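You operate a simulated robot arm through the tools that you are given. There is no shell and no other tool.

You run a simulated robot arm. Do the job below in one go: nothing can be reset, and whatever is moved stays where it is left.

Task
Turn the long tube seam up, clamp it and wipe it.
Fine: free the roll clamp lever first; seam under the red pointer; rub the oil patch off with the square orange pad and put the pad back. Where these are worked on the way, their far stop is far enough and under half their travel is too little: roll clamp lever. What is to be rubbed or washed off counts as gone when no trace of it is left.

The check looks at the end state, three seconds after you hand in, the way a careful person would. Anything else that was tipped, shoved, dropped, spilled or broken makes it a failure.

Robot
A 6-joint arm with a two-finger parallel gripper, fixed in place. Base frame: the origin is at the foot of the arm, x ahead of it, y to its left, z up. Units: m, degrees, N and s.
With the tool pointing down near the work surface it reaches from about 0.54 to 0.92 m from the base axis. Its first joint turns from -149.0 to 149.0 degrees. Payload 3.43 kg.
The tool frame sits at the grasp point between the pads (the TCP): z along the fingers, y along the line on which they close. The tips reach 0.034 m beyond it. The gripper opens to 0.128 m. The fingers are 0.024 m wide and 0.012 m thick; the gripper's body (0.048 by 0.13 m) begins 0.096 m behind the TCP.
Orientation is that of the tool frame in the base frame, as a unit quaternion [x, y, z, w]. With the fingers straight down and closing along the base's y, the tool's x points along the base's -x, its y along +y and its z along -z.

Tools
- The arm moves only by the tool drive_tool. Its argument "targets" is a list of rows, each a list of 7 numbers: the opening, from 0 (shut) to 1 (fully open), then the shift along the tool's x, y, z in units of 150 mm (1.0 is 150 mm), then the turn, a rotation vector about the tool's x, y, z in units of 90 degrees (1.0 is 90 degrees). In form: [[grip, dx, dy, dz, rx, ry, rz], ...]. A call has 1 to 20 rows; each row is the pose to reach, as a shift and turn from the pose commanded when the call began, along the tool's axes at that moment. A call with a number of a shift or a turn outside -1 to 1 is refused whole. Rows are played at 5 a second. More than 0.05 m and 8.6 degrees between two rows, or a gripper value outside its range, and nothing of the call is played. Where a pose cannot be reached the arm comes as near as it can. A force on the tool above 40 N (or 10 N above the force at the start of the call, whichever is more), or a blocked arm, ends the call early, and 0.2 s more pass. Each finger travels about 0.108 m/s and halts on what it meets, pressing with about 42 N; the grip force reading is that of the motor and also rises with nothing between the fingers. The clock runs only during rows and for 0.2 s after the last one: add rows that repeat a pose to give the fingers time. The reply holds the time, the measured pose of the TCP, the force on the tool along the base axes, the opening and the grip force, in the units named above and with some noise, with the torque about the TCP (base axes, N m) and any sound that the robot's microphone picked up, and new pictures: "show" is both (left out), scene, wrist or none.
- Cameras (640 x 400 px; columns grow to the right, rows downward): "scene" is fixed at [0.4012, -0.6525, 1.3764]; the picture's right is [0.99, -0.16, 0.00], its down [-0.08, -0.47, -0.88] and it looks along [0.14, 0.87, -0.48] (base axes); focal length 355 px, centre (320, 200). "wrist" rides on the gripper at [0.076, -0.011, -0.16] in the tool frame; the picture's right is [0.15, 0.99, 0.00], its down [-0.88, 0.13, -0.46] and it looks along [-0.45, 0.07, 0.89] (tool axes); focal length 234 px, centre (320, 200). There is no depth. A picture from a camera that has moved, and an enlarged one, comes with that camera's place and axes in the base frame and with its lens.
- lift_body(by): slides the trunk up (or, below 0, down) by that many m; the arm rides with it, the base frame stays. It gives what a move gives, with no picture.
- close_up(camera, box): a new picture of the part [left, top, right, bottom] of that camera's present view, enlarged. It takes no simulated time.
- job_done(): hands the job in; it is judged then, once.

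Places have to be worked out from the pictures, the camera data and where the tool is seen. Open the gripper and draw the arm clear of the work before you hand the job in, unless the task says otherwise.

The tools are called after "Emit:" as name(argument=value, ...) on one line, values as JSON. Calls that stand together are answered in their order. drive_tool: Moves the arm, as the interface text tells. Its arguments: {"type":"object","properties":{"targets":{"type":"array"},"show":{"type":"string","enum":["both","scene","wrist","none"]}},"required":["targets"]} The other tools are called the same way: lift_body (by) slides the trunk up or down; close_up (camera, box) takes an enlarged picture of a part of a camera's view; job_done () hands the job in.

At the start:

```text
time_s: 0.0
eef_pos: [0.7926, 0.2408, 1.1457]
ee_rot: [0.001, 1.0, 0.004, 0.013]
force: [71.0, 23.2, -137.2]
wrist_torque: [-0.57, 0.71, -0.18]
grip_width: 0.1282
gripper_force: 0.1
trunk travel left (down, up): [-0.625, 0.085]
```

scene: 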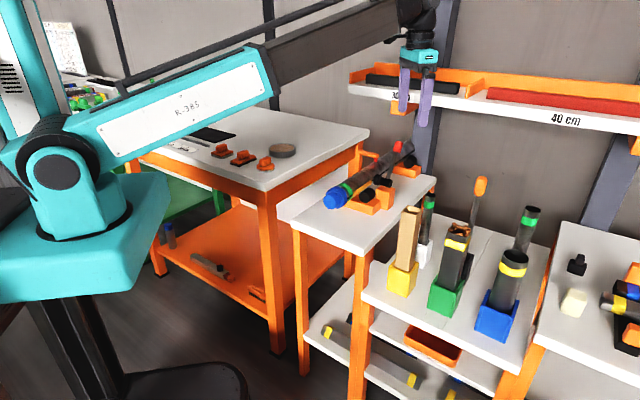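
wrist: 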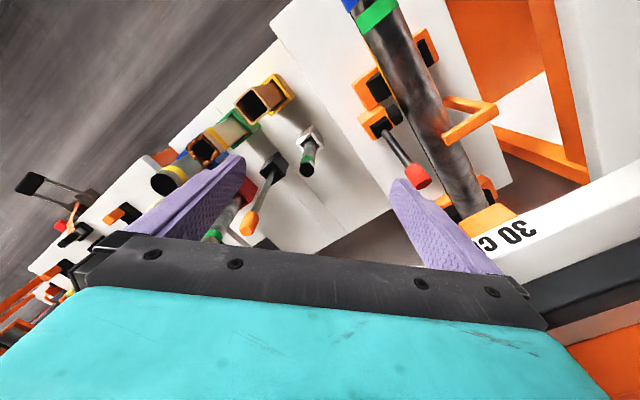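

I begin by enlarging the pictures, to identify the long tube, its clamp lever, pointer and the pads.

Emit:
close_up(camera="scene", box=[280, 120, 440, 220])

Emit:
close_up(camera="scene", box=[140, 100, 320, 212])

Emit:
close_up(camera="scene", box=[540, 230, 640, 360])

Emit:
close_up(camera="scene", box=[370, 0, 470, 130])

Emit:
close_up(camera="wrist", box=[320, 0, 560, 220])

Emit:
close_up(camera="wrist", box=[0, 70, 330, 340])

```text
4.00 times, centred on (360, 170) of scene
camera zoom: at [0.4012, -0.6525, 1.3764], right [0.99, -0.16, 0.0], down [-0.08, -0.47, -0.88], along [0.14, 0.87, -0.48], focal length 1418 px, centre (160, 320)
```

zoom: 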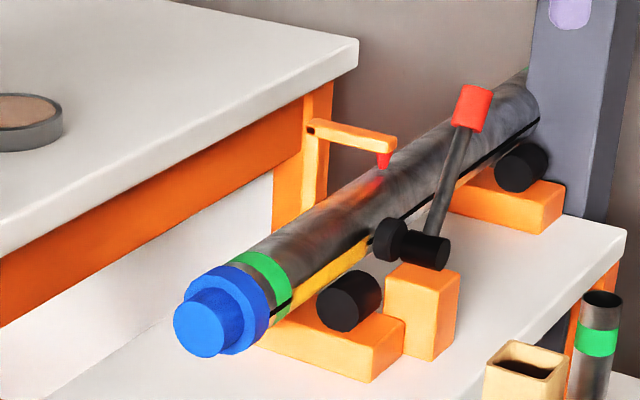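

```text
3.56 times, centred on (230, 156) of scene
camera zoom: at [0.4012, -0.6525, 1.3764], right [0.99, -0.16, 0.0], down [-0.08, -0.47, -0.88], along [0.14, 0.87, -0.48], focal length 1261 px, centre (640, 356)
```

zoom: 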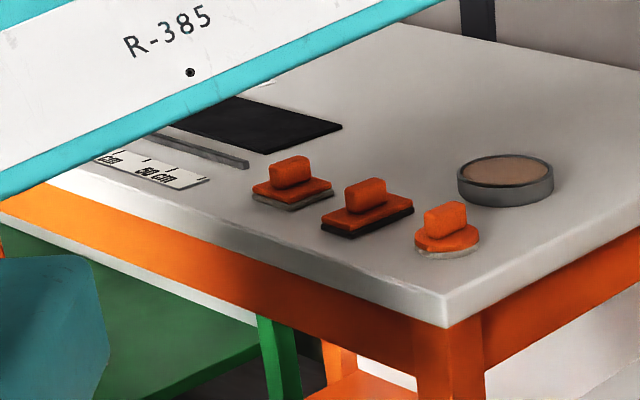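

```text
3.08 times, centred on (590, 295) of scene
camera zoom: at [0.4012, -0.6525, 1.3764], right [0.99, -0.16, 0.0], down [-0.08, -0.47, -0.88], along [0.14, 0.87, -0.48], focal length 1091 px, centre (-511, -92)
```

zoom: 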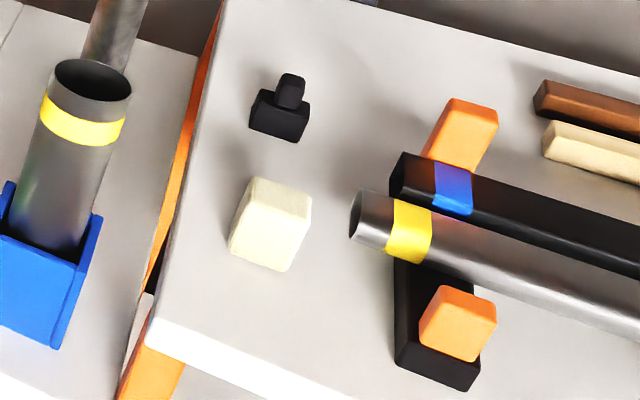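

```text
3.08 times, centred on (420, 65) of scene
camera zoom: at [0.4012, -0.6525, 1.3764], right [0.99, -0.16, 0.0], down [-0.08, -0.47, -0.88], along [0.14, 0.87, -0.48], focal length 1091 px, centre (12, 615)
```

zoom: 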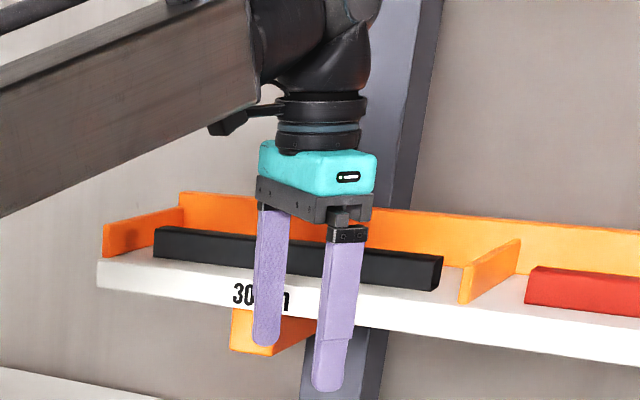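

```text
1.82 times, centred on (440, 110) of wrist
camera zoom: at [0.713, 0.2262, 1.3036], right [-0.15, 0.99, 0.0], down [0.87, 0.13, 0.48], along [0.47, 0.07, -0.88], focal length 426 px, centre (102, 364)
```

zoom: 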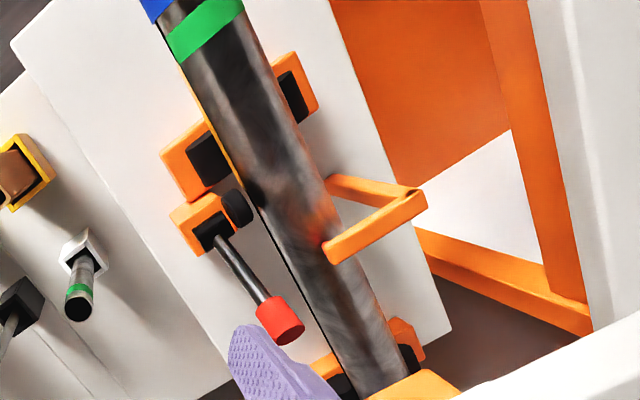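

```text
1.48 times, centred on (165, 205) of wrist
camera zoom: at [0.713, 0.2262, 1.3036], right [-0.15, 0.99, 0.0], down [0.87, 0.13, 0.48], along [0.47, 0.07, -0.88], focal length 347 px, centre (550, 193)
```

zoom: 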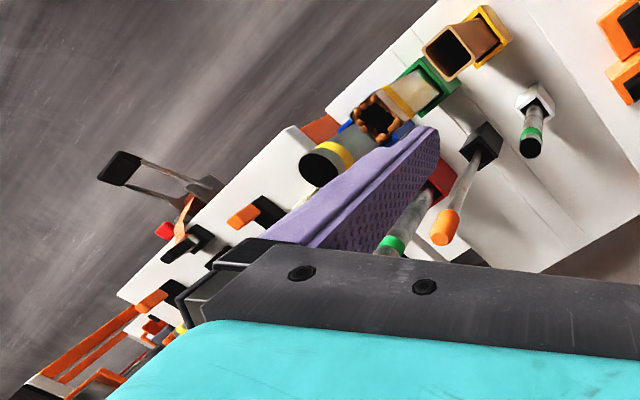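

The long tube lies on rollers (near end about (0.63, 0.29), top about z 0.88), with the lever and black eccentric on its right and the red pointer above. I make a null move first, to see how the force reading settles.

Emit:
drive_tool(targets=[[1, 0, 0, 0, 0, 0, 0], [1, 0, 0, 0, 0, 0, 0]], show="none")

Emit:
close_up(camera="scene", box=[360, 130, 420, 170])

Emit:
close_up(camera="scene", box=[320, 150, 400, 220])

Emit:
close_up(camera="scene", box=[195, 130, 310, 180])

Emit:
close_up(camera="wrist", box=[340, 60, 480, 200])

```text
time_s: 0.6
eef_pos: [0.7938, 0.2413, 1.146]
ee_rot: [0.0, 1.0, 0.005, 0.016]
force: [23.7, 7.5, -43.4]
wrist_torque: [-0.15, 0.21, -0.06]
grip_width: 0.1277
gripper_force: 0.1
trunk travel left (down, up): [-0.625, 0.085]
```

```text
10.00 times, centred on (390, 150) of scene
camera zoom: at [0.4012, -0.6525, 1.3764], right [0.99, -0.16, 0.0], down [-0.08, -0.47, -0.88], along [0.14, 0.87, -0.48], focal length 3546 px, centre (-380, 700)
```

zoom: 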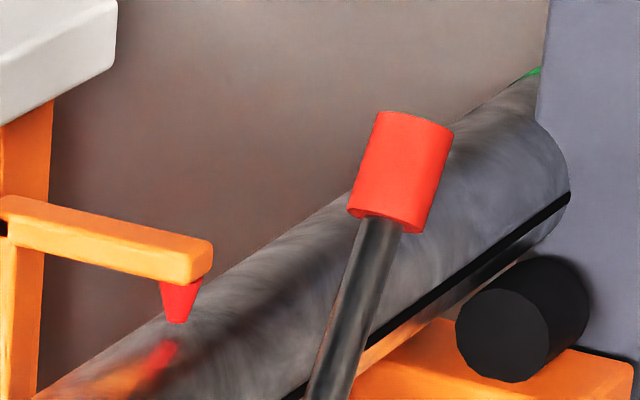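

```text
5.71 times, centred on (360, 185) of scene
camera zoom: at [0.4012, -0.6525, 1.3764], right [0.99, -0.16, 0.0], down [-0.08, -0.47, -0.88], along [0.14, 0.87, -0.48], focal length 2026 px, centre (91, 286)
```

zoom: 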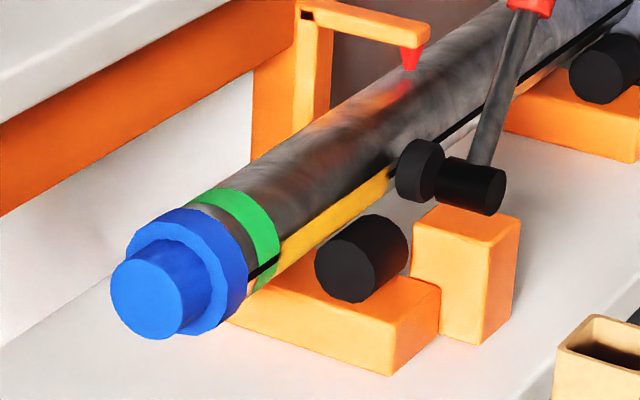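

```text
5.57 times, centred on (252, 155) of scene
camera zoom: at [0.4012, -0.6525, 1.3764], right [0.99, -0.16, 0.0], down [-0.08, -0.47, -0.88], along [0.14, 0.87, -0.48], focal length 1973 px, centre (696, 450)
```

zoom: 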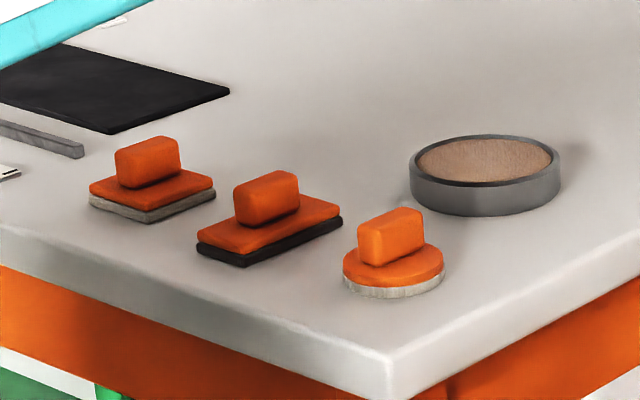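

```text
2.86 times, centred on (410, 130) of wrist
camera zoom: at [0.7134, 0.2263, 1.3032], right [-0.15, 0.99, 0.01], down [0.87, 0.13, 0.48], along [0.48, 0.08, -0.88], focal length 669 px, centre (63, 400)
```

zoom: 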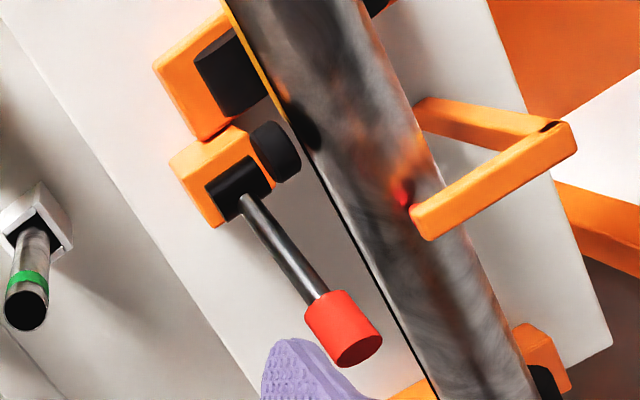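

The force is only a decaying start-up transient. The tube is mirror-like with a black line (the seam) low on its right side. I swing the tool 90° about vertical and shift right to see the tube's right side and the lever better.

Emit:
drive_tool(targets=[[1, 0.02, -0.09, 0.0, 0, 0, -0.09], [1, 0.05, -0.18, 0.0, 0, 0, -0.18], [1, 0.08, -0.27, 0.0, 0, 0, -0.27], [1, 0.11, -0.36, 0.0, 0, 0, -0.36], [1, 0.14, -0.45, 0.0, 0, 0, -0.45], [1, 0.17, -0.54, 0.0, 0, 0, -0.54], [1, 0.2, -0.63, 0.0, 0, 0, -0.63], [1, 0.23, -0.72, 0.0, 0, 0, -0.72], [1, 0.26, -0.81, 0.0, 0, 0, -0.81], [1, 0.29, -0.9, 0.0, 0, 0, -0.9], [1, 0.3, -1.0, 0.0, 0, 0, -0.98]])

```text
time_s: 0.9
eef_pos: [0.7945, 0.2399, 1.1452]
ee_rot: [-0.006, 1.0, 0.007, 0.017]
force: [3.7, -2.0, -4.2]
wrist_torque: [0.48, 0.27, 0.27]
grip_width: 0.1279
gripper_force: 0.0
trunk travel left (down, up): [-0.625, 0.085]
stopped in row 1: the force on the tool passed its limit at 82 N (the readings are from after the stop); the commanded pose is now the measured one
camera wrist: at [0.7135, 0.224, 1.3027], right [-0.16, 0.99, 0.01], down [0.86, 0.13, 0.49], along [0.48, 0.08, -0.87], focal length 234 px, centre (320, 200)
```

scene: 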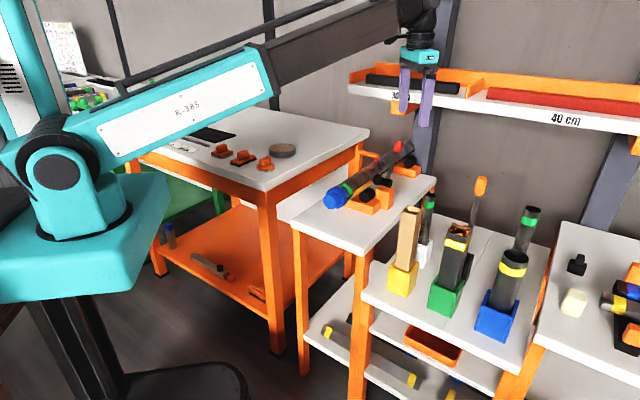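
wrist: 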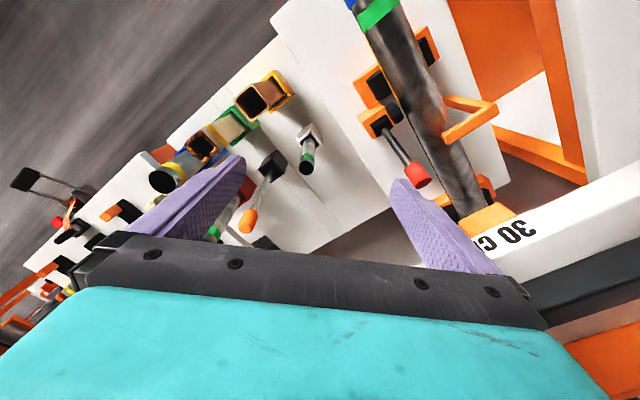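

The call halted on a force spike with nothing visibly touching; maybe inertia from a brisk start. I retry with a gentle start, translation only.

Emit:
drive_tool(targets=[[1, 0.0, -0.01, 0.0, 0, 0, 0], [1, 0.0, -0.03, 0, 0, 0, 0], [1, 0.0, -0.07, 0, 0, 0, 0], [1, 0.0, -0.13, 0, 0, 0, 0], [1, 0.0, -0.2, 0, 0, 0, 0], [1, 0.0, -0.27, 0, 0, 0, 0], [1, 0.0, -0.33, 0, 0, 0, 0], [1, 0.0, -0.36, 0, 0, 0, 0], [1, 0.0, -0.37, 0, 0, 0, 0]], show="none")

```text
time_s: 2.7
eef_pos: [0.7964, 0.1884, 1.1448]
ee_rot: [-0.005, 1.0, 0.007, 0.018]
force: [6.8, 1.1, -10.2]
wrist_torque: [-0.01, 0.26, 0.03]
grip_width: 0.1282
gripper_force: 0.0
trunk travel left (down, up): [-0.625, 0.085]
stopped in row 9: the force on the tool passed its limit at 40 N (the readings are from after the stop); the commanded pose is now the measured one
```

It moved 5 cm before a stop right on the limit. I continue with a slow ramp combining shift and turn to see what speed is tolerated.

Emit:
drive_tool(targets=[[1, 0.01, -0.01, 0, 0, 0, -0.005], [1, 0.02, -0.03, 0, 0, 0, -0.015], [1, 0.03, -0.06, 0, 0, 0, -0.035], [1, 0.04, -0.1, 0, 0, 0, -0.065], [1, 0.06, -0.15, 0, 0, 0, -0.1], [1, 0.08, -0.2, 0, 0, 0, -0.14], [1, 0.1, -0.25, 0, 0, 0, -0.18], [1, 0.12, -0.3, 0, 0, 0, -0.22], [1, 0.14, -0.35, 0, 0, 0, -0.26], [1, 0.16, -0.4, 0, 0, 0, -0.3], [1, 0.18, -0.45, 0, 0, 0, -0.34], [1, 0.2, -0.5, 0, 0, 0, -0.38], [1, 0.21, -0.54, 0, 0, 0, -0.41], [1, 0.22, -0.57, 0, 0, 0, -0.43], [1, 0.22, -0.58, 0, 0, 0, -0.44]])

```text
time_s: 3.5
eef_pos: [0.7912, 0.1816, 1.1439]
ee_rot: [-0.03, 0.999, 0.008, 0.019]
force: [2.6, -0.5, -1.5]
wrist_torque: [0.22, 0.12, 0.15]
grip_width: 0.1278
gripper_force: 0.1
trunk travel left (down, up): [-0.625, 0.085]
stopped in row 4: the force on the tool passed its limit at 42 N (the readings are from after the stop); the commanded pose is now the measured one
camera wrist: at [0.7109, 0.1604, 1.3017], right [-0.2, 0.98, 0.01], down [0.85, 0.17, 0.49], along [0.48, 0.11, -0.87], focal length 234 px, centre (320, 200)
```

scene: 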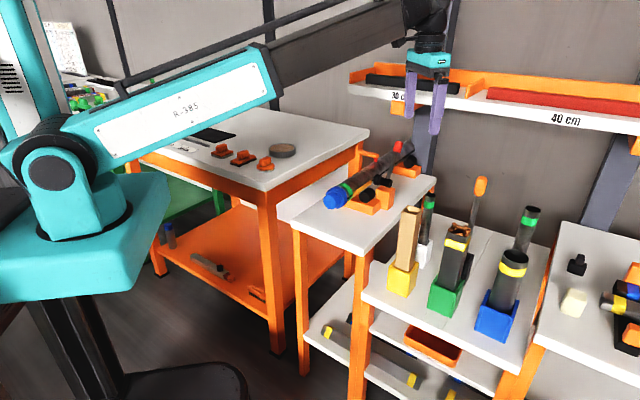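
wrist: 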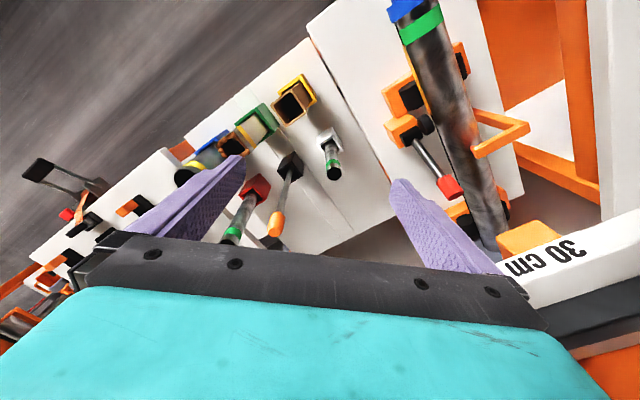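

No contact remains after the stop, so the reading looks dynamic. I test a pure, slow turn with a smooth ramp.

Emit:
drive_tool(targets=[[1, 0, 0, 0, 0, 0, -0.004], [1, 0, 0, 0, 0, 0, -0.012], [1, 0, 0, 0, 0, 0, -0.024], [1, 0, 0, 0, 0, 0, -0.04], [1, 0, 0, 0, 0, 0, -0.06], [1, 0, 0, 0, 0, 0, -0.08], [1, 0, 0, 0, 0, 0, -0.1], [1, 0, 0, 0, 0, 0, -0.12], [1, 0, 0, 0, 0, 0, -0.14], [1, 0, 0, 0, 0, 0, -0.16], [1, 0, 0, 0, 0, 0, -0.18], [1, 0, 0, 0, 0, 0, -0.2], [1, 0, 0, 0, 0, 0, -0.22], [1, 0, 0, 0, 0, 0, -0.24], [1, 0, 0, 0, 0, 0, -0.26], [1, 0, 0, 0, 0, 0, -0.276], [1, 0, 0, 0, 0, 0, -0.288], [1, 0, 0, 0, 0, 0, -0.296], [1, 0, 0, 0, 0, 0, -0.3], [1, 0, 0, 0, 0, 0, -0.3]], show="none")

```text
time_s: 5.2
eef_pos: [0.7926, 0.1811, 1.1463]
ee_rot: [-0.109, 0.994, 0.007, 0.021]
force: [3.4, -2.5, -4.9]
wrist_torque: [0.5, 0.23, 0.26]
grip_width: 0.1278
gripper_force: 0.1
trunk travel left (down, up): [-0.625, 0.085]
stopped in row 8: the force on the tool passed its limit at 41 N (the readings are from after the stop); the commanded pose is now the measured one
```

I hold still for two seconds to see whether the reading rings or is steady.

Emit:
drive_tool(targets=[[1, 0, 0, 0, 0, 0, 0], [1, 0, 0, 0, 0, 0, 0], [1, 0, 0, 0, 0, 0, 0], [1, 0, 0, 0, 0, 0, 0], [1, 0, 0, 0, 0, 0, 0], [1, 0, 0, 0, 0, 0, 0], [1, 0, 0, 0, 0, 0, 0], [1, 0, 0, 0, 0, 0, 0], [1, 0, 0, 0, 0, 0, 0], [1, 0, 0, 0, 0, 0, 0]], show="both")

Emit:
close_up(camera="scene", box=[370, 0, 490, 140])

```text
time_s: 7.4
eef_pos: [0.7911, 0.1798, 1.1438]
ee_rot: [-0.108, 0.994, 0.007, 0.02]
force: [3.6, 2.6, -7.8]
wrist_torque: [-0.22, 0.05, -0.11]
grip_width: 0.1279
gripper_force: 0.1
trunk travel left (down, up): [-0.625, 0.085]
camera wrist: at [0.7139, 0.1489, 1.3012], right [-0.36, 0.93, 0.0], down [0.81, 0.31, 0.49], along [0.46, 0.18, -0.87], focal length 234 px, centre (320, 200)
```

scene: 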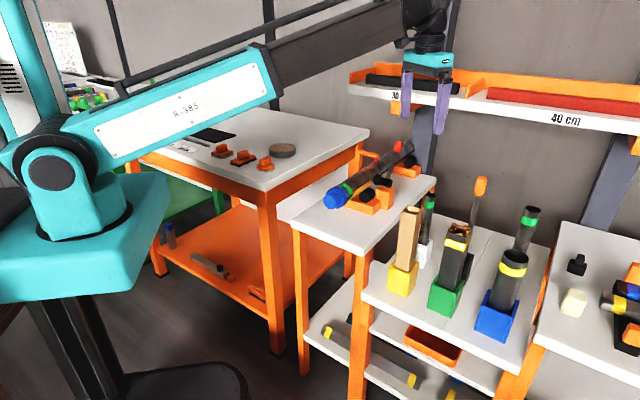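
wrist: 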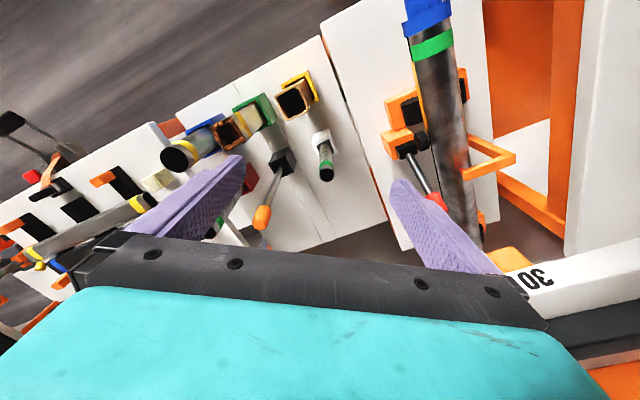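

```text
2.86 times, centred on (430, 70) of scene
camera zoom: at [0.4012, -0.6525, 1.3764], right [0.99, -0.16, 0.0], down [-0.08, -0.47, -0.88], along [0.14, 0.87, -0.48], focal length 1013 px, centre (6, 571)
```

zoom: 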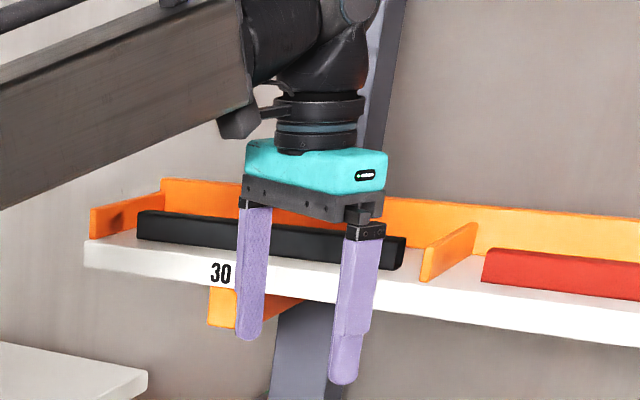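

Nothing touches the gripper; forces are small at rest. I try a back-and-down translation (toward −x, −y) with a short ramp to learn how faster moves behave.

Emit:
drive_tool(targets=[[1, 0.02, -0.02, 0.0, 0, 0, 0], [1, 0.06, -0.06, 0, 0, 0, 0], [1, 0.12, -0.12, 0, 0, 0, 0], [1, 0.19, -0.19, 0, 0, 0, 0], [1, 0.26, -0.26, 0, 0, 0, 0], [1, 0.33, -0.33, 0, 0, 0, 0], [1, 0.4, -0.4, 0, 0, 0, 0], [1, 0.47, -0.47, 0, 0, 0, 0], [1, 0.54, -0.54, 0, 0, 0, 0], [1, 0.6, -0.6, 0, 0, 0, 0], [1, 0.64, -0.64, 0, 0, 0, 0], [1, 0.66, -0.66, 0, 0, 0, 0], [1, 0.67, -0.67, 0, 0, 0, 0]], show="none")

```text
time_s: 8.2
eef_pos: [0.7813, 0.1608, 1.1436]
ee_rot: [-0.105, 0.994, 0.006, 0.023]
force: [6.4, -0.7, -9.5]
wrist_torque: [0.44, 0.35, 0.29]
grip_width: 0.128
gripper_force: 0.2
trunk travel left (down, up): [-0.625, 0.085]
stopped in row 4: the force on the tool passed its limit at 44 N (the readings are from after the stop); the commanded pose is now the measured one
```

The stop came at about 0.07 m/s. I try a straight slow move at 0.04 m/s without ramp to find a safe rate.

Emit:
drive_tool(targets=[[1, 0, -0.05, 0.0, 0, 0, 0], [1, 0, -0.1, 0, 0, 0, 0], [1, 0, -0.15, 0, 0, 0, 0], [1, 0, -0.2, 0, 0, 0, 0], [1, 0, -0.25, 0, 0, 0, 0], [1, 0, -0.3, 0, 0, 0, 0], [1, 0, -0.35, 0, 0, 0, 0], [1, 0, -0.4, 0, 0, 0, 0], [1, 0, -0.45, 0, 0, 0, 0], [1, 0, -0.5, 0, 0, 0, 0], [1, 0, -0.55, 0, 0, 0, 0], [1, 0, -0.6, 0, 0, 0, 0]], show="none")

Emit:
lift_body(by=0.01)

```text
time_s: 10.8
eef_pos: [0.7966, 0.0742, 1.1419]
ee_rot: [-0.105, 0.994, 0.006, 0.022]
force: [1.0, 0.5, 0.3]
wrist_torque: [0.03, 0.01, 0.02]
grip_width: 0.1278
gripper_force: 0.1
trunk travel left (down, up): [-0.625, 0.085]
```

```text
time_s: 11.4
eef_pos: [0.7971, 0.0734, 1.1534]
ee_rot: [-0.105, 0.994, 0.007, 0.022]
force: [0.6, 0.3, 0.0]
wrist_torque: [0.0, 0.02, 0.0]
grip_width: 0.128
gripper_force: 0.1
trunk travel left (down, up): [-0.635, 0.075]
```

That ran cleanly and the readings are calm. Now a steady turn of 4.5° per row.

Emit:
drive_tool(targets=[[1, 0, 0, 0, 0, 0, -0.05], [1, 0, 0, 0, 0, 0, -0.1], [1, 0, 0, 0, 0, 0, -0.15], [1, 0, 0, 0, 0, 0, -0.2], [1, 0, 0, 0, 0, 0, -0.25], [1, 0, 0, 0, 0, 0, -0.3], [1, 0, 0, 0, 0, 0, -0.35], [1, 0, 0, 0, 0, 0, -0.4], [1, 0, 0, 0, 0, 0, -0.45], [1, 0, 0, 0, 0, 0, -0.5], [1, 0, 0, 0, 0, 0, -0.55], [1, 0, 0, 0, 0, 0, -0.6], [1, 0, 0, 0, 0, 0, -0.65], [1, 0, 0, 0, 0, 0, -0.7]])

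```text
time_s: 14.4
eef_pos: [0.7973, 0.074, 1.1514]
ee_rot: [-0.61, 0.792, -0.005, 0.024]
force: [-0.6, -1.7, 0.2]
wrist_torque: [-0.02, 0.0, -0.02]
grip_width: 0.128
gripper_force: 0.0
trunk travel left (down, up): [-0.635, 0.075]
camera wrist: at [0.7823, -0.008, 1.3104], right [-0.99, 0.11, -0.04], down [0.08, 0.88, 0.48], along [0.09, 0.47, -0.88], focal length 234 px, centre (320, 200)
```

scene: 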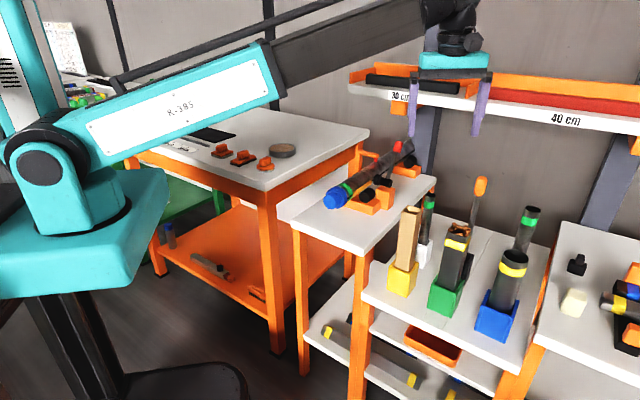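
wrist: 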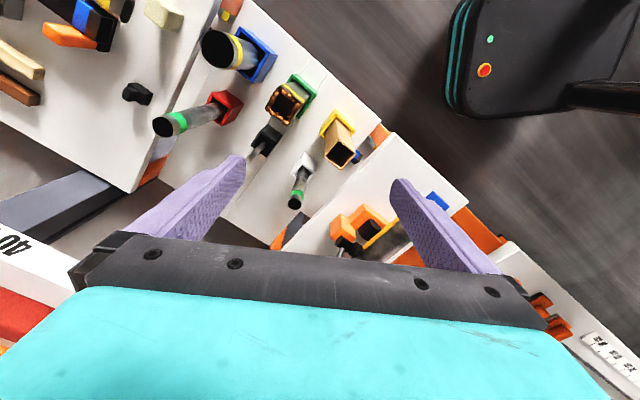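

The calm arm follows well now. Since the camera sees mostly what lies on the tool's +x side, I turn 60° more and move over the area right of the tube, to look at its seam side and the lever.

Emit:
drive_tool(targets=[[1, -0.04, -0.005, 0, 0, 0, -0.03], [1, -0.09, -0.01, 0, 0, 0, -0.06], [1, -0.14, -0.015, 0, 0, 0, -0.1], [1, -0.19, -0.02, 0, 0, 0, -0.14], [1, -0.25, -0.03, 0, 0, 0, -0.18], [1, -0.31, -0.035, 0, 0, 0, -0.22], [1, -0.37, -0.04, 0, 0, 0, -0.26], [1, -0.43, -0.05, 0, 0, 0, -0.3], [1, -0.49, -0.06, 0, 0, 0, -0.34], [1, -0.55, -0.065, 0, 0, 0, -0.38], [1, -0.61, -0.07, 0, 0, 0, -0.42], [1, -0.67, -0.08, 0, 0, 0, -0.46], [1, -0.73, -0.09, 0, 0, 0, -0.5], [1, -0.79, -0.095, 0, 0, 0, -0.54], [1, -0.85, -0.1, 0, 0, 0, -0.58], [1, -0.91, -0.11, 0, 0, 0, -0.62], [1, -0.96, -0.115, 0, 0, 0, -0.65], [1, -1.0, -0.12, 0, 0, 0, -0.67]])

```text
time_s: 18.2
eef_pos: [0.8538, 0.2121, 1.1566]
ee_rot: [0.925, -0.379, 0.016, -0.017]
force: [-0.3, 0.3, -0.4]
wrist_torque: [0.02, -0.01, 0.0]
grip_width: 0.1278
gripper_force: 0.0
trunk travel left (down, up): [-0.635, 0.075]
camera wrist: at [0.9081, 0.1618, 1.3189], right [-0.59, -0.81, -0.04], down [-0.74, 0.52, 0.43], along [-0.33, 0.28, -0.9], focal length 234 px, centre (320, 200)
```

scene: 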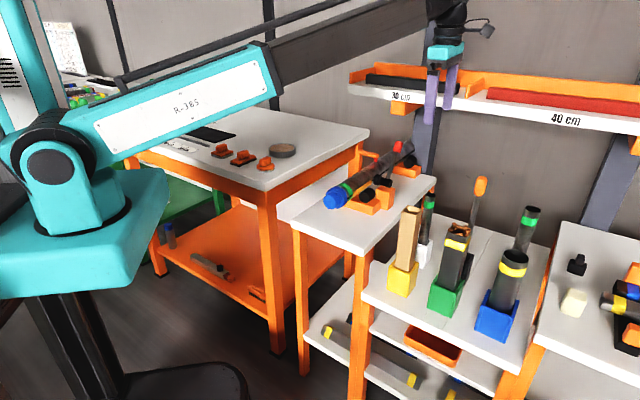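
wrist: 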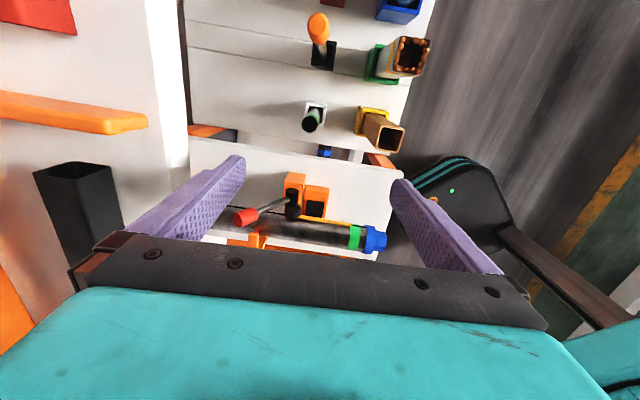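

The view confirms the lever, block and tube. I tilt the tool 35° so the camera looks at the tube more from the side.

Emit:
drive_tool(targets=[[1, 0, 0, 0, 0, -0.03, 0], [1, 0, 0, 0, 0, -0.07, 0], [1, 0, 0, 0, 0, -0.11, 0], [1, 0, 0, 0, 0, -0.15, 0], [1, 0, 0, 0, 0, -0.19, 0], [1, 0, 0, 0, 0, -0.23, 0], [1, 0, 0, 0, 0, -0.27, 0], [1, 0, 0, 0, 0, -0.31, 0], [1, 0, 0, 0, 0, -0.35, 0], [1, 0, 0, 0, 0, -0.38, 0], [1, 0, 0, 0, 0, -0.4, 0]], show="wrist")

Emit:
close_up(camera="wrist", box=[200, 60, 420, 240])

```text
time_s: 20.6
eef_pos: [0.8373, 0.2307, 1.1254]
ee_rot: [0.885, -0.363, -0.252, -0.149]
force: [0.5, -0.1, -0.5]
wrist_torque: [0.01, -0.01, -0.01]
grip_width: 0.1278
gripper_force: 0.2
out of reach, approached as far as the arm can: row 7, 8, 9, 10, 11
trunk travel left (down, up): [-0.635, 0.075]
camera wrist: at [0.9468, 0.1217, 1.2176], right [-0.62, -0.77, -0.16], down [-0.48, 0.21, 0.85], along [-0.62, 0.61, -0.49], focal length 234 px, centre (320, 200)
```

wrist: 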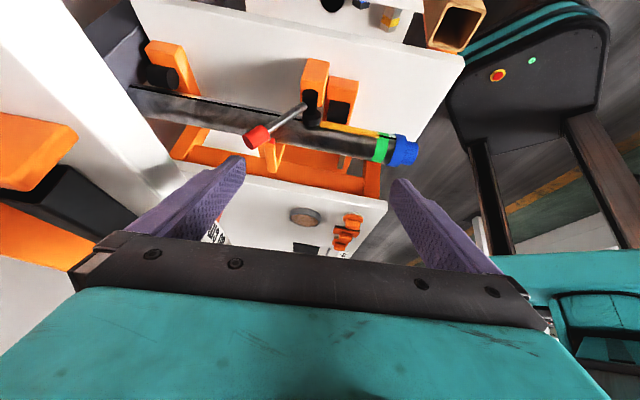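

```text
2.22 times, centred on (310, 150) of wrist
camera zoom: at [0.9468, 0.1217, 1.2176], right [-0.62, -0.77, -0.16], down [-0.48, 0.21, 0.85], along [-0.62, 0.61, -0.49], focal length 520 px, centre (342, 311)
```

zoom: 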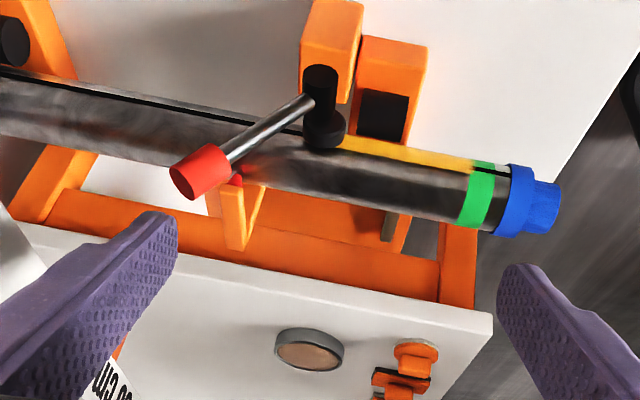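

The seam line sits on the right side, about 5° below horizontal; the knob of the lever is near (0.831, 0.392, 0.975), its pivot near (0.785, 0.354, 0.864), and the tube runs at about 45.6° azimuth. I untilt the tool now before turning toward the lever.

Emit:
drive_tool(targets=[[0.6, 0, 0, 0, 0, 0.03, 0], [0.6, 0, 0, 0, 0, 0.07, 0], [0.6, 0, 0, 0, 0, 0.11, 0], [0.6, 0, 0, 0, 0, 0.15, 0], [0.6, 0, 0, 0, 0, 0.19, 0], [0.6, 0, 0, 0, 0, 0.23, 0], [0.6, 0, 0, 0, 0, 0.27, 0], [0.6, 0, 0, 0, 0, 0.31, 0], [0.6, 0, 0, 0, 0, 0.35, 0], [0.6, 0, 0, 0, 0, 0.37, 0], [0.6, 0, 0, 0, 0, 0.385, 0]], show="none")

```text
time_s: 23.0
eef_pos: [0.8378, 0.2298, 1.1271]
ee_rot: [0.919, -0.392, 0.024, -0.034]
force: [-0.5, 0.0, -0.5]
wrist_torque: [-0.01, 0.0, -0.02]
grip_width: 0.0767
gripper_force: 0.0
trunk travel left (down, up): [-0.635, 0.075]
```

The tool is back near vertical. I turn −88° about vertical (tool x toward −u) while moving to a standoff on the robot's side of the lever.

Emit:
drive_tool(targets=[[0.55, -0.03, 0.002, 0.008, 0, 0, 0.03], [0.55, -0.07, 0.005, 0.017, 0, 0, 0.08], [0.55, -0.11, 0.008, 0.026, 0, 0, 0.13], [0.55, -0.15, 0.011, 0.035, 0, 0, 0.18], [0.55, -0.19, 0.014, 0.044, 0, 0, 0.23], [0.55, -0.23, 0.017, 0.053, 0, 0, 0.28], [0.55, -0.27, 0.02, 0.062, 0, 0, 0.33], [0.55, -0.31, 0.023, 0.071, 0, 0, 0.38], [0.55, -0.35, 0.026, 0.08, 0, 0, 0.43], [0.55, -0.39, 0.029, 0.09, 0, 0, 0.48], [0.55, -0.43, 0.032, 0.1, 0, 0, 0.53], [0.55, -0.47, 0.035, 0.11, 0, 0, 0.58], [0.55, -0.51, 0.038, 0.12, 0, 0, 0.63], [0.55, -0.55, 0.041, 0.13, 0, 0, 0.68], [0.55, -0.6, 0.044, 0.14, 0, 0, 0.73], [0.55, -0.65, 0.047, 0.15, 0, 0, 0.78], [0.55, -0.7, 0.05, 0.16, 0, 0, 0.83], [0.55, -0.74, 0.053, 0.17, 0, 0, 0.88], [0.55, -0.77, 0.055, 0.175, 0, 0, 0.94], [0.55, -0.79, 0.055, 0.18, 0, 0, 0.98]], show="wrist")

```text
time_s: 27.2
eef_pos: [0.7512, 0.3112, 1.0972]
ee_rot: [-0.388, 0.921, 0.007, 0.041]
force: [-0.4, 0.3, 0.2]
wrist_torque: [-0.01, -0.02, 0.04]
grip_width: 0.0703
gripper_force: 0.1
trunk travel left (down, up): [-0.635, 0.075]
camera wrist: at [0.6961, 0.2386, 1.2506], right [-0.81, 0.59, -0.03], down [0.49, 0.7, 0.52], along [0.33, 0.41, -0.85], focal length 234 px, centre (320, 200)
```

wrist: 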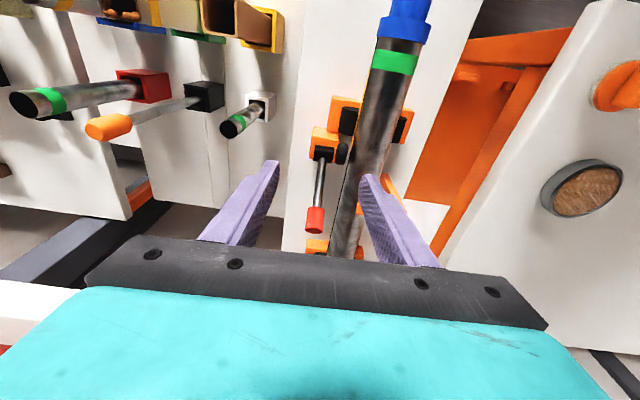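

The lever sits between the fingers in view; my knob estimate (0.83, 0.394) agrees. I pitch the fingers forward 36° and move to 10 cm short of the knob.

Emit:
drive_tool(targets=[[0.55, -0.02, 0, 0.02, 0, -0.03, 0], [0.55, -0.05, 0, 0.055, 0, -0.07, 0], [0.55, -0.085, 0, 0.09, 0, -0.11, 0], [0.55, -0.12, 0, 0.13, 0, -0.155, 0], [0.55, -0.155, 0, 0.17, 0, -0.2, 0], [0.55, -0.19, 0, 0.205, 0, -0.245, 0], [0.55, -0.225, 0, 0.24, 0, -0.29, 0], [0.55, -0.26, 0, 0.28, 0, -0.335, 0], [0.55, -0.29, 0, 0.31, 0, -0.375, 0], [0.55, -0.305, 0, 0.327, 0, -0.4, 0]], show="both")

Emit:
close_up(camera="wrist", box=[220, 60, 420, 260])

```text
time_s: 29.4
eef_pos: [0.7872, 0.3453, 1.0543]
ee_rot: [-0.368, 0.862, 0.128, 0.324]
force: [0.4, -0.5, -0.7]
wrist_torque: [0.02, -0.02, 0.01]
grip_width: 0.0707
gripper_force: 0.0
trunk travel left (down, up): [-0.635, 0.075]
camera wrist: at [0.6823, 0.2202, 1.1251], right [-0.78, 0.61, -0.11], down [0.15, 0.37, 0.92], along [0.6, 0.7, -0.38], focal length 234 px, centre (320, 200)
```

scene: 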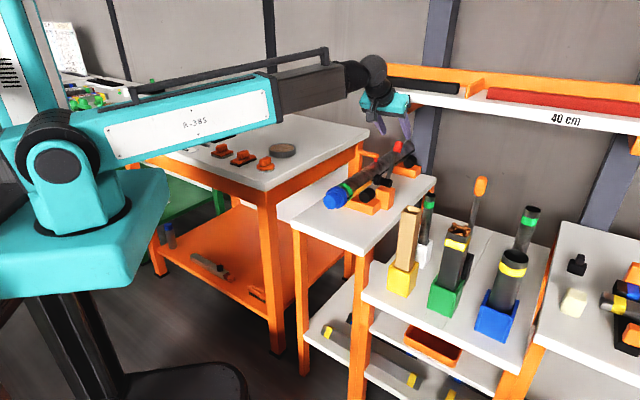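
wrist: 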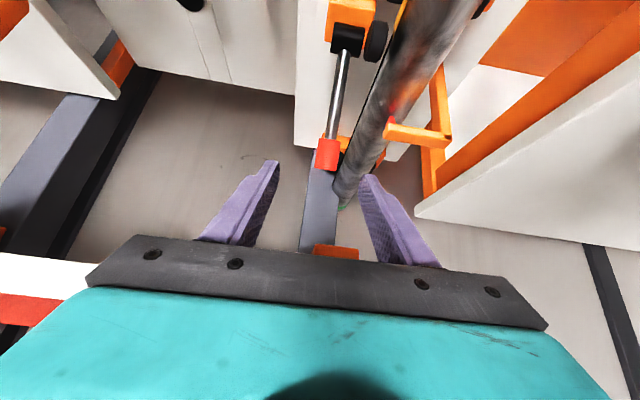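

```text
2.00 times, centred on (320, 160) of wrist
camera zoom: at [0.6823, 0.2202, 1.1251], right [-0.78, 0.61, -0.11], down [0.15, 0.37, 0.92], along [0.6, 0.7, -0.38], focal length 468 px, centre (320, 280)
```

zoom: 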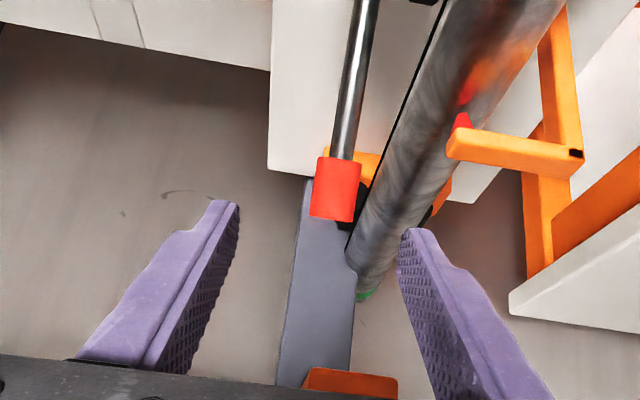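

The knob lies about 10 cm ahead along the tool and roughly 8 mm to tool +y. I advance onto it slowly with that correction.

Emit:
drive_tool(targets=[[0.55, 0, 0.01, 0.04, 0, 0, 0], [0.55, 0, 0.02, 0.09, 0, 0, 0], [0.55, 0, 0.03, 0.14, 0, 0, 0], [0.55, 0, 0.04, 0.19, 0, 0, 0], [0.55, 0, 0.053, 0.24, 0, 0, 0], [0.55, 0, 0.053, 0.29, 0, 0, 0], [0.55, 0, 0.053, 0.34, 0, 0, 0], [0.55, 0, 0.053, 0.39, 0, 0, 0], [0.55, 0, 0.053, 0.44, 0, 0, 0], [0.55, 0, 0.053, 0.49, 0, 0, 0], [0.55, 0, 0.053, 0.54, 0, 0, 0], [0.55, 0, 0.053, 0.59, 0, 0, 0], [0.55, 0, 0.053, 0.63, 0, 0, 0], [0.55, 0, 0.053, 0.66, 0, 0, 0], [0.55, 0, 0.053, 0.66, 0, 0, 0]], show="both")

Emit:
close_up(camera="wrist", box=[220, 60, 420, 260])

Emit:
close_up(camera="scene", box=[340, 70, 440, 220])

```text
time_s: 32.6
eef_pos: [0.828, 0.396, 0.9743]
ee_rot: [-0.367, 0.863, 0.126, 0.324]
force: [0.5, 0.2, 0.7]
wrist_torque: [-0.04, -0.01, 0.03]
grip_width: 0.0704
gripper_force: 0.2
trunk travel left (down, up): [-0.635, 0.075]
camera wrist: at [0.7219, 0.2711, 1.0481], right [-0.78, 0.61, -0.11], down [0.15, 0.37, 0.92], along [0.6, 0.7, -0.38], focal length 234 px, centre (320, 200)
```

scene: 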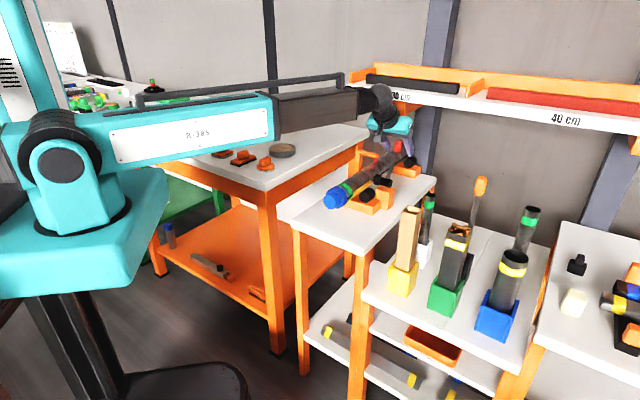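
wrist: 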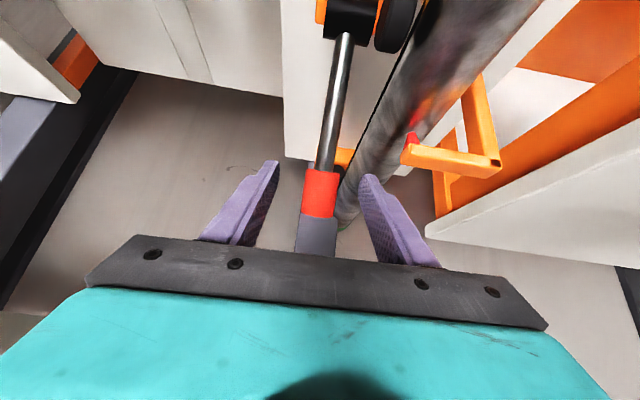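

```text
2.00 times, centred on (320, 160) of wrist
camera zoom: at [0.7219, 0.2711, 1.0481], right [-0.78, 0.61, -0.11], down [0.15, 0.37, 0.92], along [0.6, 0.7, -0.38], focal length 468 px, centre (320, 280)
```

zoom: 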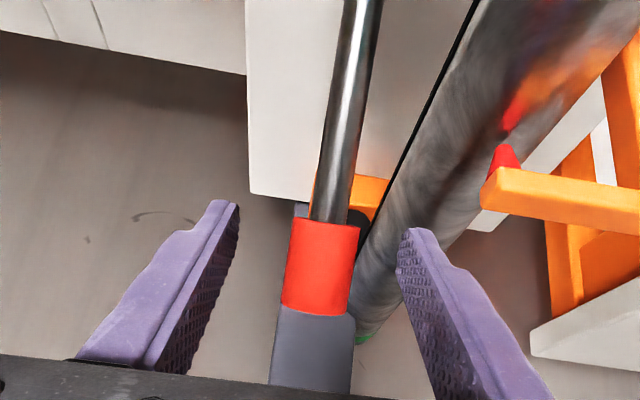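

```text
2.67 times, centred on (390, 145) of scene
camera zoom: at [0.4012, -0.6525, 1.3764], right [0.99, -0.16, 0.0], down [-0.08, -0.47, -0.88], along [0.14, 0.87, -0.48], focal length 946 px, centre (133, 347)
```

zoom: 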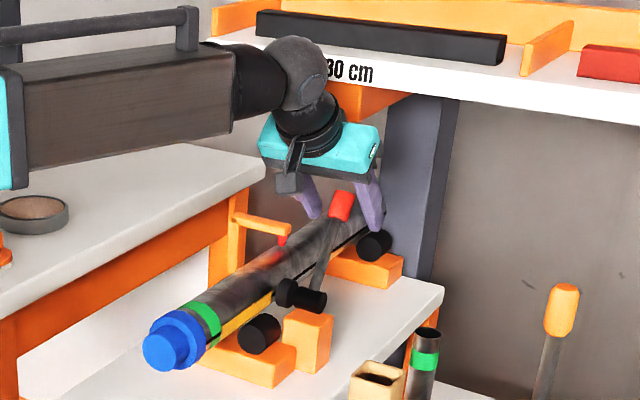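

The knob is exactly centred between the fingers. I close on it.

Emit:
drive_tool(targets=[[0.3, 0, 0, 0, 0, 0, 0], [0.15, 0, 0, 0, 0, 0, 0], [0.0, 0, 0, 0, 0, 0, 0], [0.0, 0, 0, 0, 0, 0, 0], [0.0, 0, 0, 0, 0, 0, 0]], show="none")

```text
time_s: 33.8
eef_pos: [0.8263, 0.3958, 0.9759]
ee_rot: [-0.367, 0.863, 0.127, 0.322]
force: [-2.0, 1.8, -0.9]
wrist_torque: [0.83, 0.88, -0.75]
grip_width: 0.0258
gripper_force: 44.9
trunk travel left (down, up): [-0.635, 0.075]
```

Knob gripped (26 mm wide). Now I pull it toward the robot along its arc, first about 24°.

Emit:
drive_tool(targets=[[0, 0.012, 0, -0.028, 0, 0, 0], [0, 0.027, 0, -0.056, 0, 0, 0], [0, 0.04, 0, -0.084, 0, 0, 0], [0, 0.054, 0, -0.111, 0, 0, 0], [0, 0.07, 0, -0.136, 0, 0, 0], [0, 0.086, 0, -0.161, 0, 0, 0], [0, 0.102, 0, -0.186, 0, 0, 0], [0, 0.117, 0, -0.211, 0, 0, 0], [0, 0.136, 0, -0.232, 0, 0, 0], [0, 0.155, 0, -0.254, 0, 0, 0], [0, 0.174, 0, -0.275, 0, 0, 0], [0, 0.193, 0, -0.296, 0, 0, 0]], show="both")

Emit:
close_up(camera="wrist", box=[220, 60, 420, 260])

Emit:
close_up(camera="scene", box=[340, 100, 440, 220])

```text
time_s: 36.4
eef_pos: [0.7924, 0.3615, 0.9926]
ee_rot: [-0.368, 0.862, 0.128, 0.323]
force: [8.9, 13.6, 6.1]
wrist_torque: [2.1, -0.33, -0.67]
grip_width: 0.0257
gripper_force: 44.9
trunk travel left (down, up): [-0.635, 0.075]
camera wrist: at [0.687, 0.2365, 1.0643], right [-0.78, 0.61, -0.11], down [0.15, 0.37, 0.92], along [0.6, 0.7, -0.38], focal length 234 px, centre (320, 200)
```

scene: 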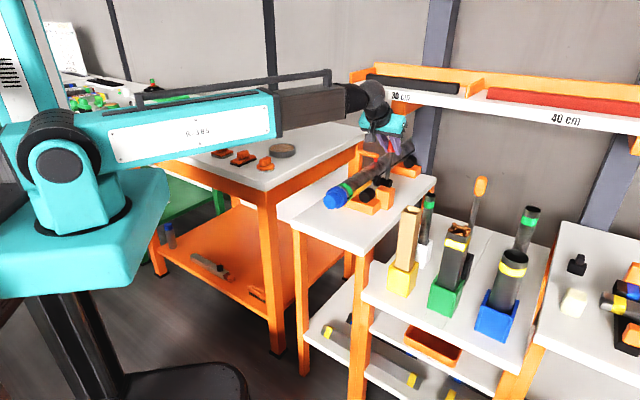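
wrist: 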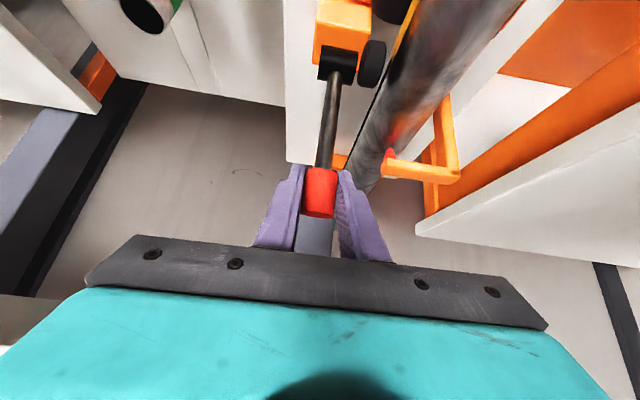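

```text
2.00 times, centred on (320, 160) of wrist
camera zoom: at [0.687, 0.2365, 1.0643], right [-0.78, 0.61, -0.11], down [0.15, 0.37, 0.92], along [0.6, 0.7, -0.38], focal length 468 px, centre (320, 280)
```

zoom: 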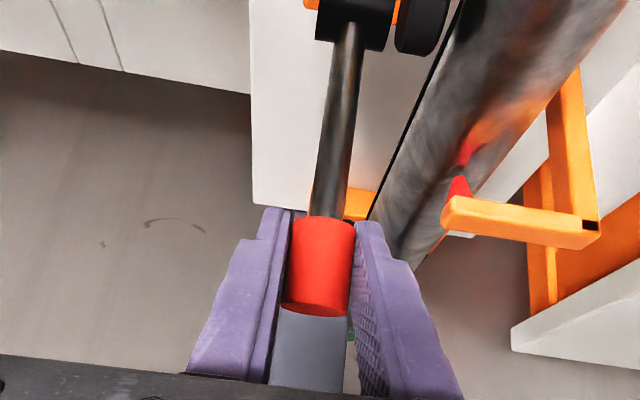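

```text
3.33 times, centred on (390, 160) of scene
camera zoom: at [0.4012, -0.6525, 1.3764], right [0.99, -0.16, 0.0], down [-0.08, -0.47, -0.88], along [0.14, 0.87, -0.48], focal length 1182 px, centre (87, 333)
```

zoom: 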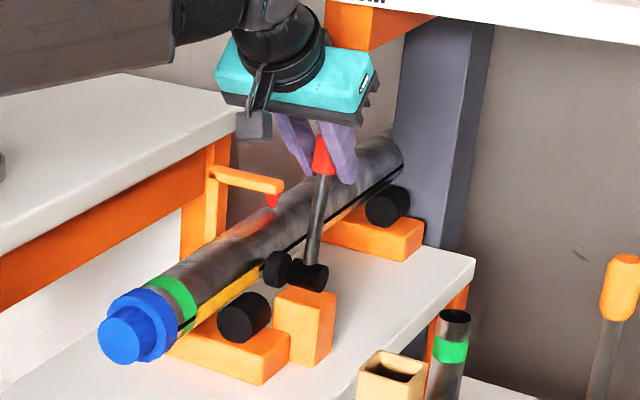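

The lever swings cleanly (about 17 N). I continue along the arc to roughly −35° and watch for the stop.

Emit:
drive_tool(targets=[[0, 0.036, 0, -0.031, 0, 0, 0], [0, 0.075, 0, -0.063, 0, 0, 0], [0, 0.114, 0, -0.093, 0, 0, 0], [0, 0.155, 0, -0.12, 0, 0, 0], [0, 0.198, 0, -0.146, 0, 0, 0], [0, 0.241, 0, -0.169, 0, 0, 0], [0, 0.287, 0, -0.189, 0, 0, 0], [0, 0.334, 0, -0.207, 0, 0, 0], [0, 0.381, 0, -0.223, 0, 0, 0], [0, 0.43, 0, -0.234, 0, 0, 0], [0, 0.479, 0, -0.243, 0, 0, 0], [0, 0.528, 0, -0.25, 0, 0, 0]], show="both")

Emit:
close_up(camera="scene", box=[340, 100, 440, 220])

```text
time_s: 39.0
eef_pos: [0.7297, 0.2979, 0.9713]
ee_rot: [-0.368, 0.862, 0.128, 0.324]
force: [-4.8, 5.2, 22.6]
wrist_torque: [1.9, -0.51, 0.28]
grip_width: 0.0259
gripper_force: 44.8
trunk travel left (down, up): [-0.635, 0.075]
camera wrist: at [0.625, 0.1739, 1.0418], right [-0.78, 0.61, -0.11], down [0.15, 0.37, 0.92], along [0.6, 0.7, -0.38], focal length 234 px, centre (320, 200)
```

scene: 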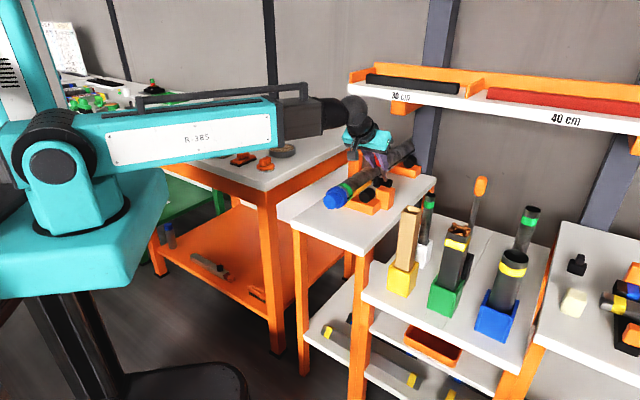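
wrist: 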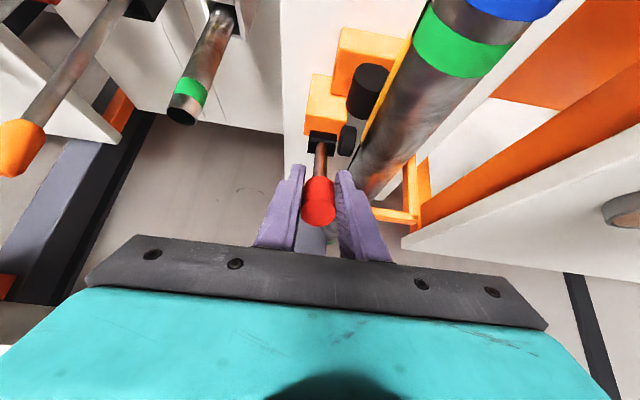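

```text
3.33 times, centred on (390, 160) of scene
camera zoom: at [0.4012, -0.6525, 1.3764], right [0.99, -0.16, 0.0], down [-0.08, -0.47, -0.88], along [0.14, 0.87, -0.48], focal length 1182 px, centre (87, 333)
```

zoom: 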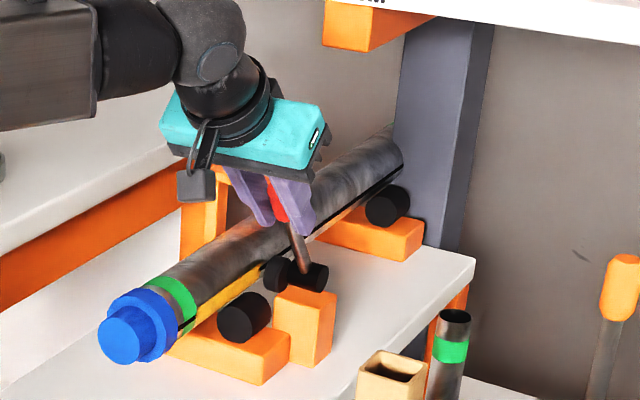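

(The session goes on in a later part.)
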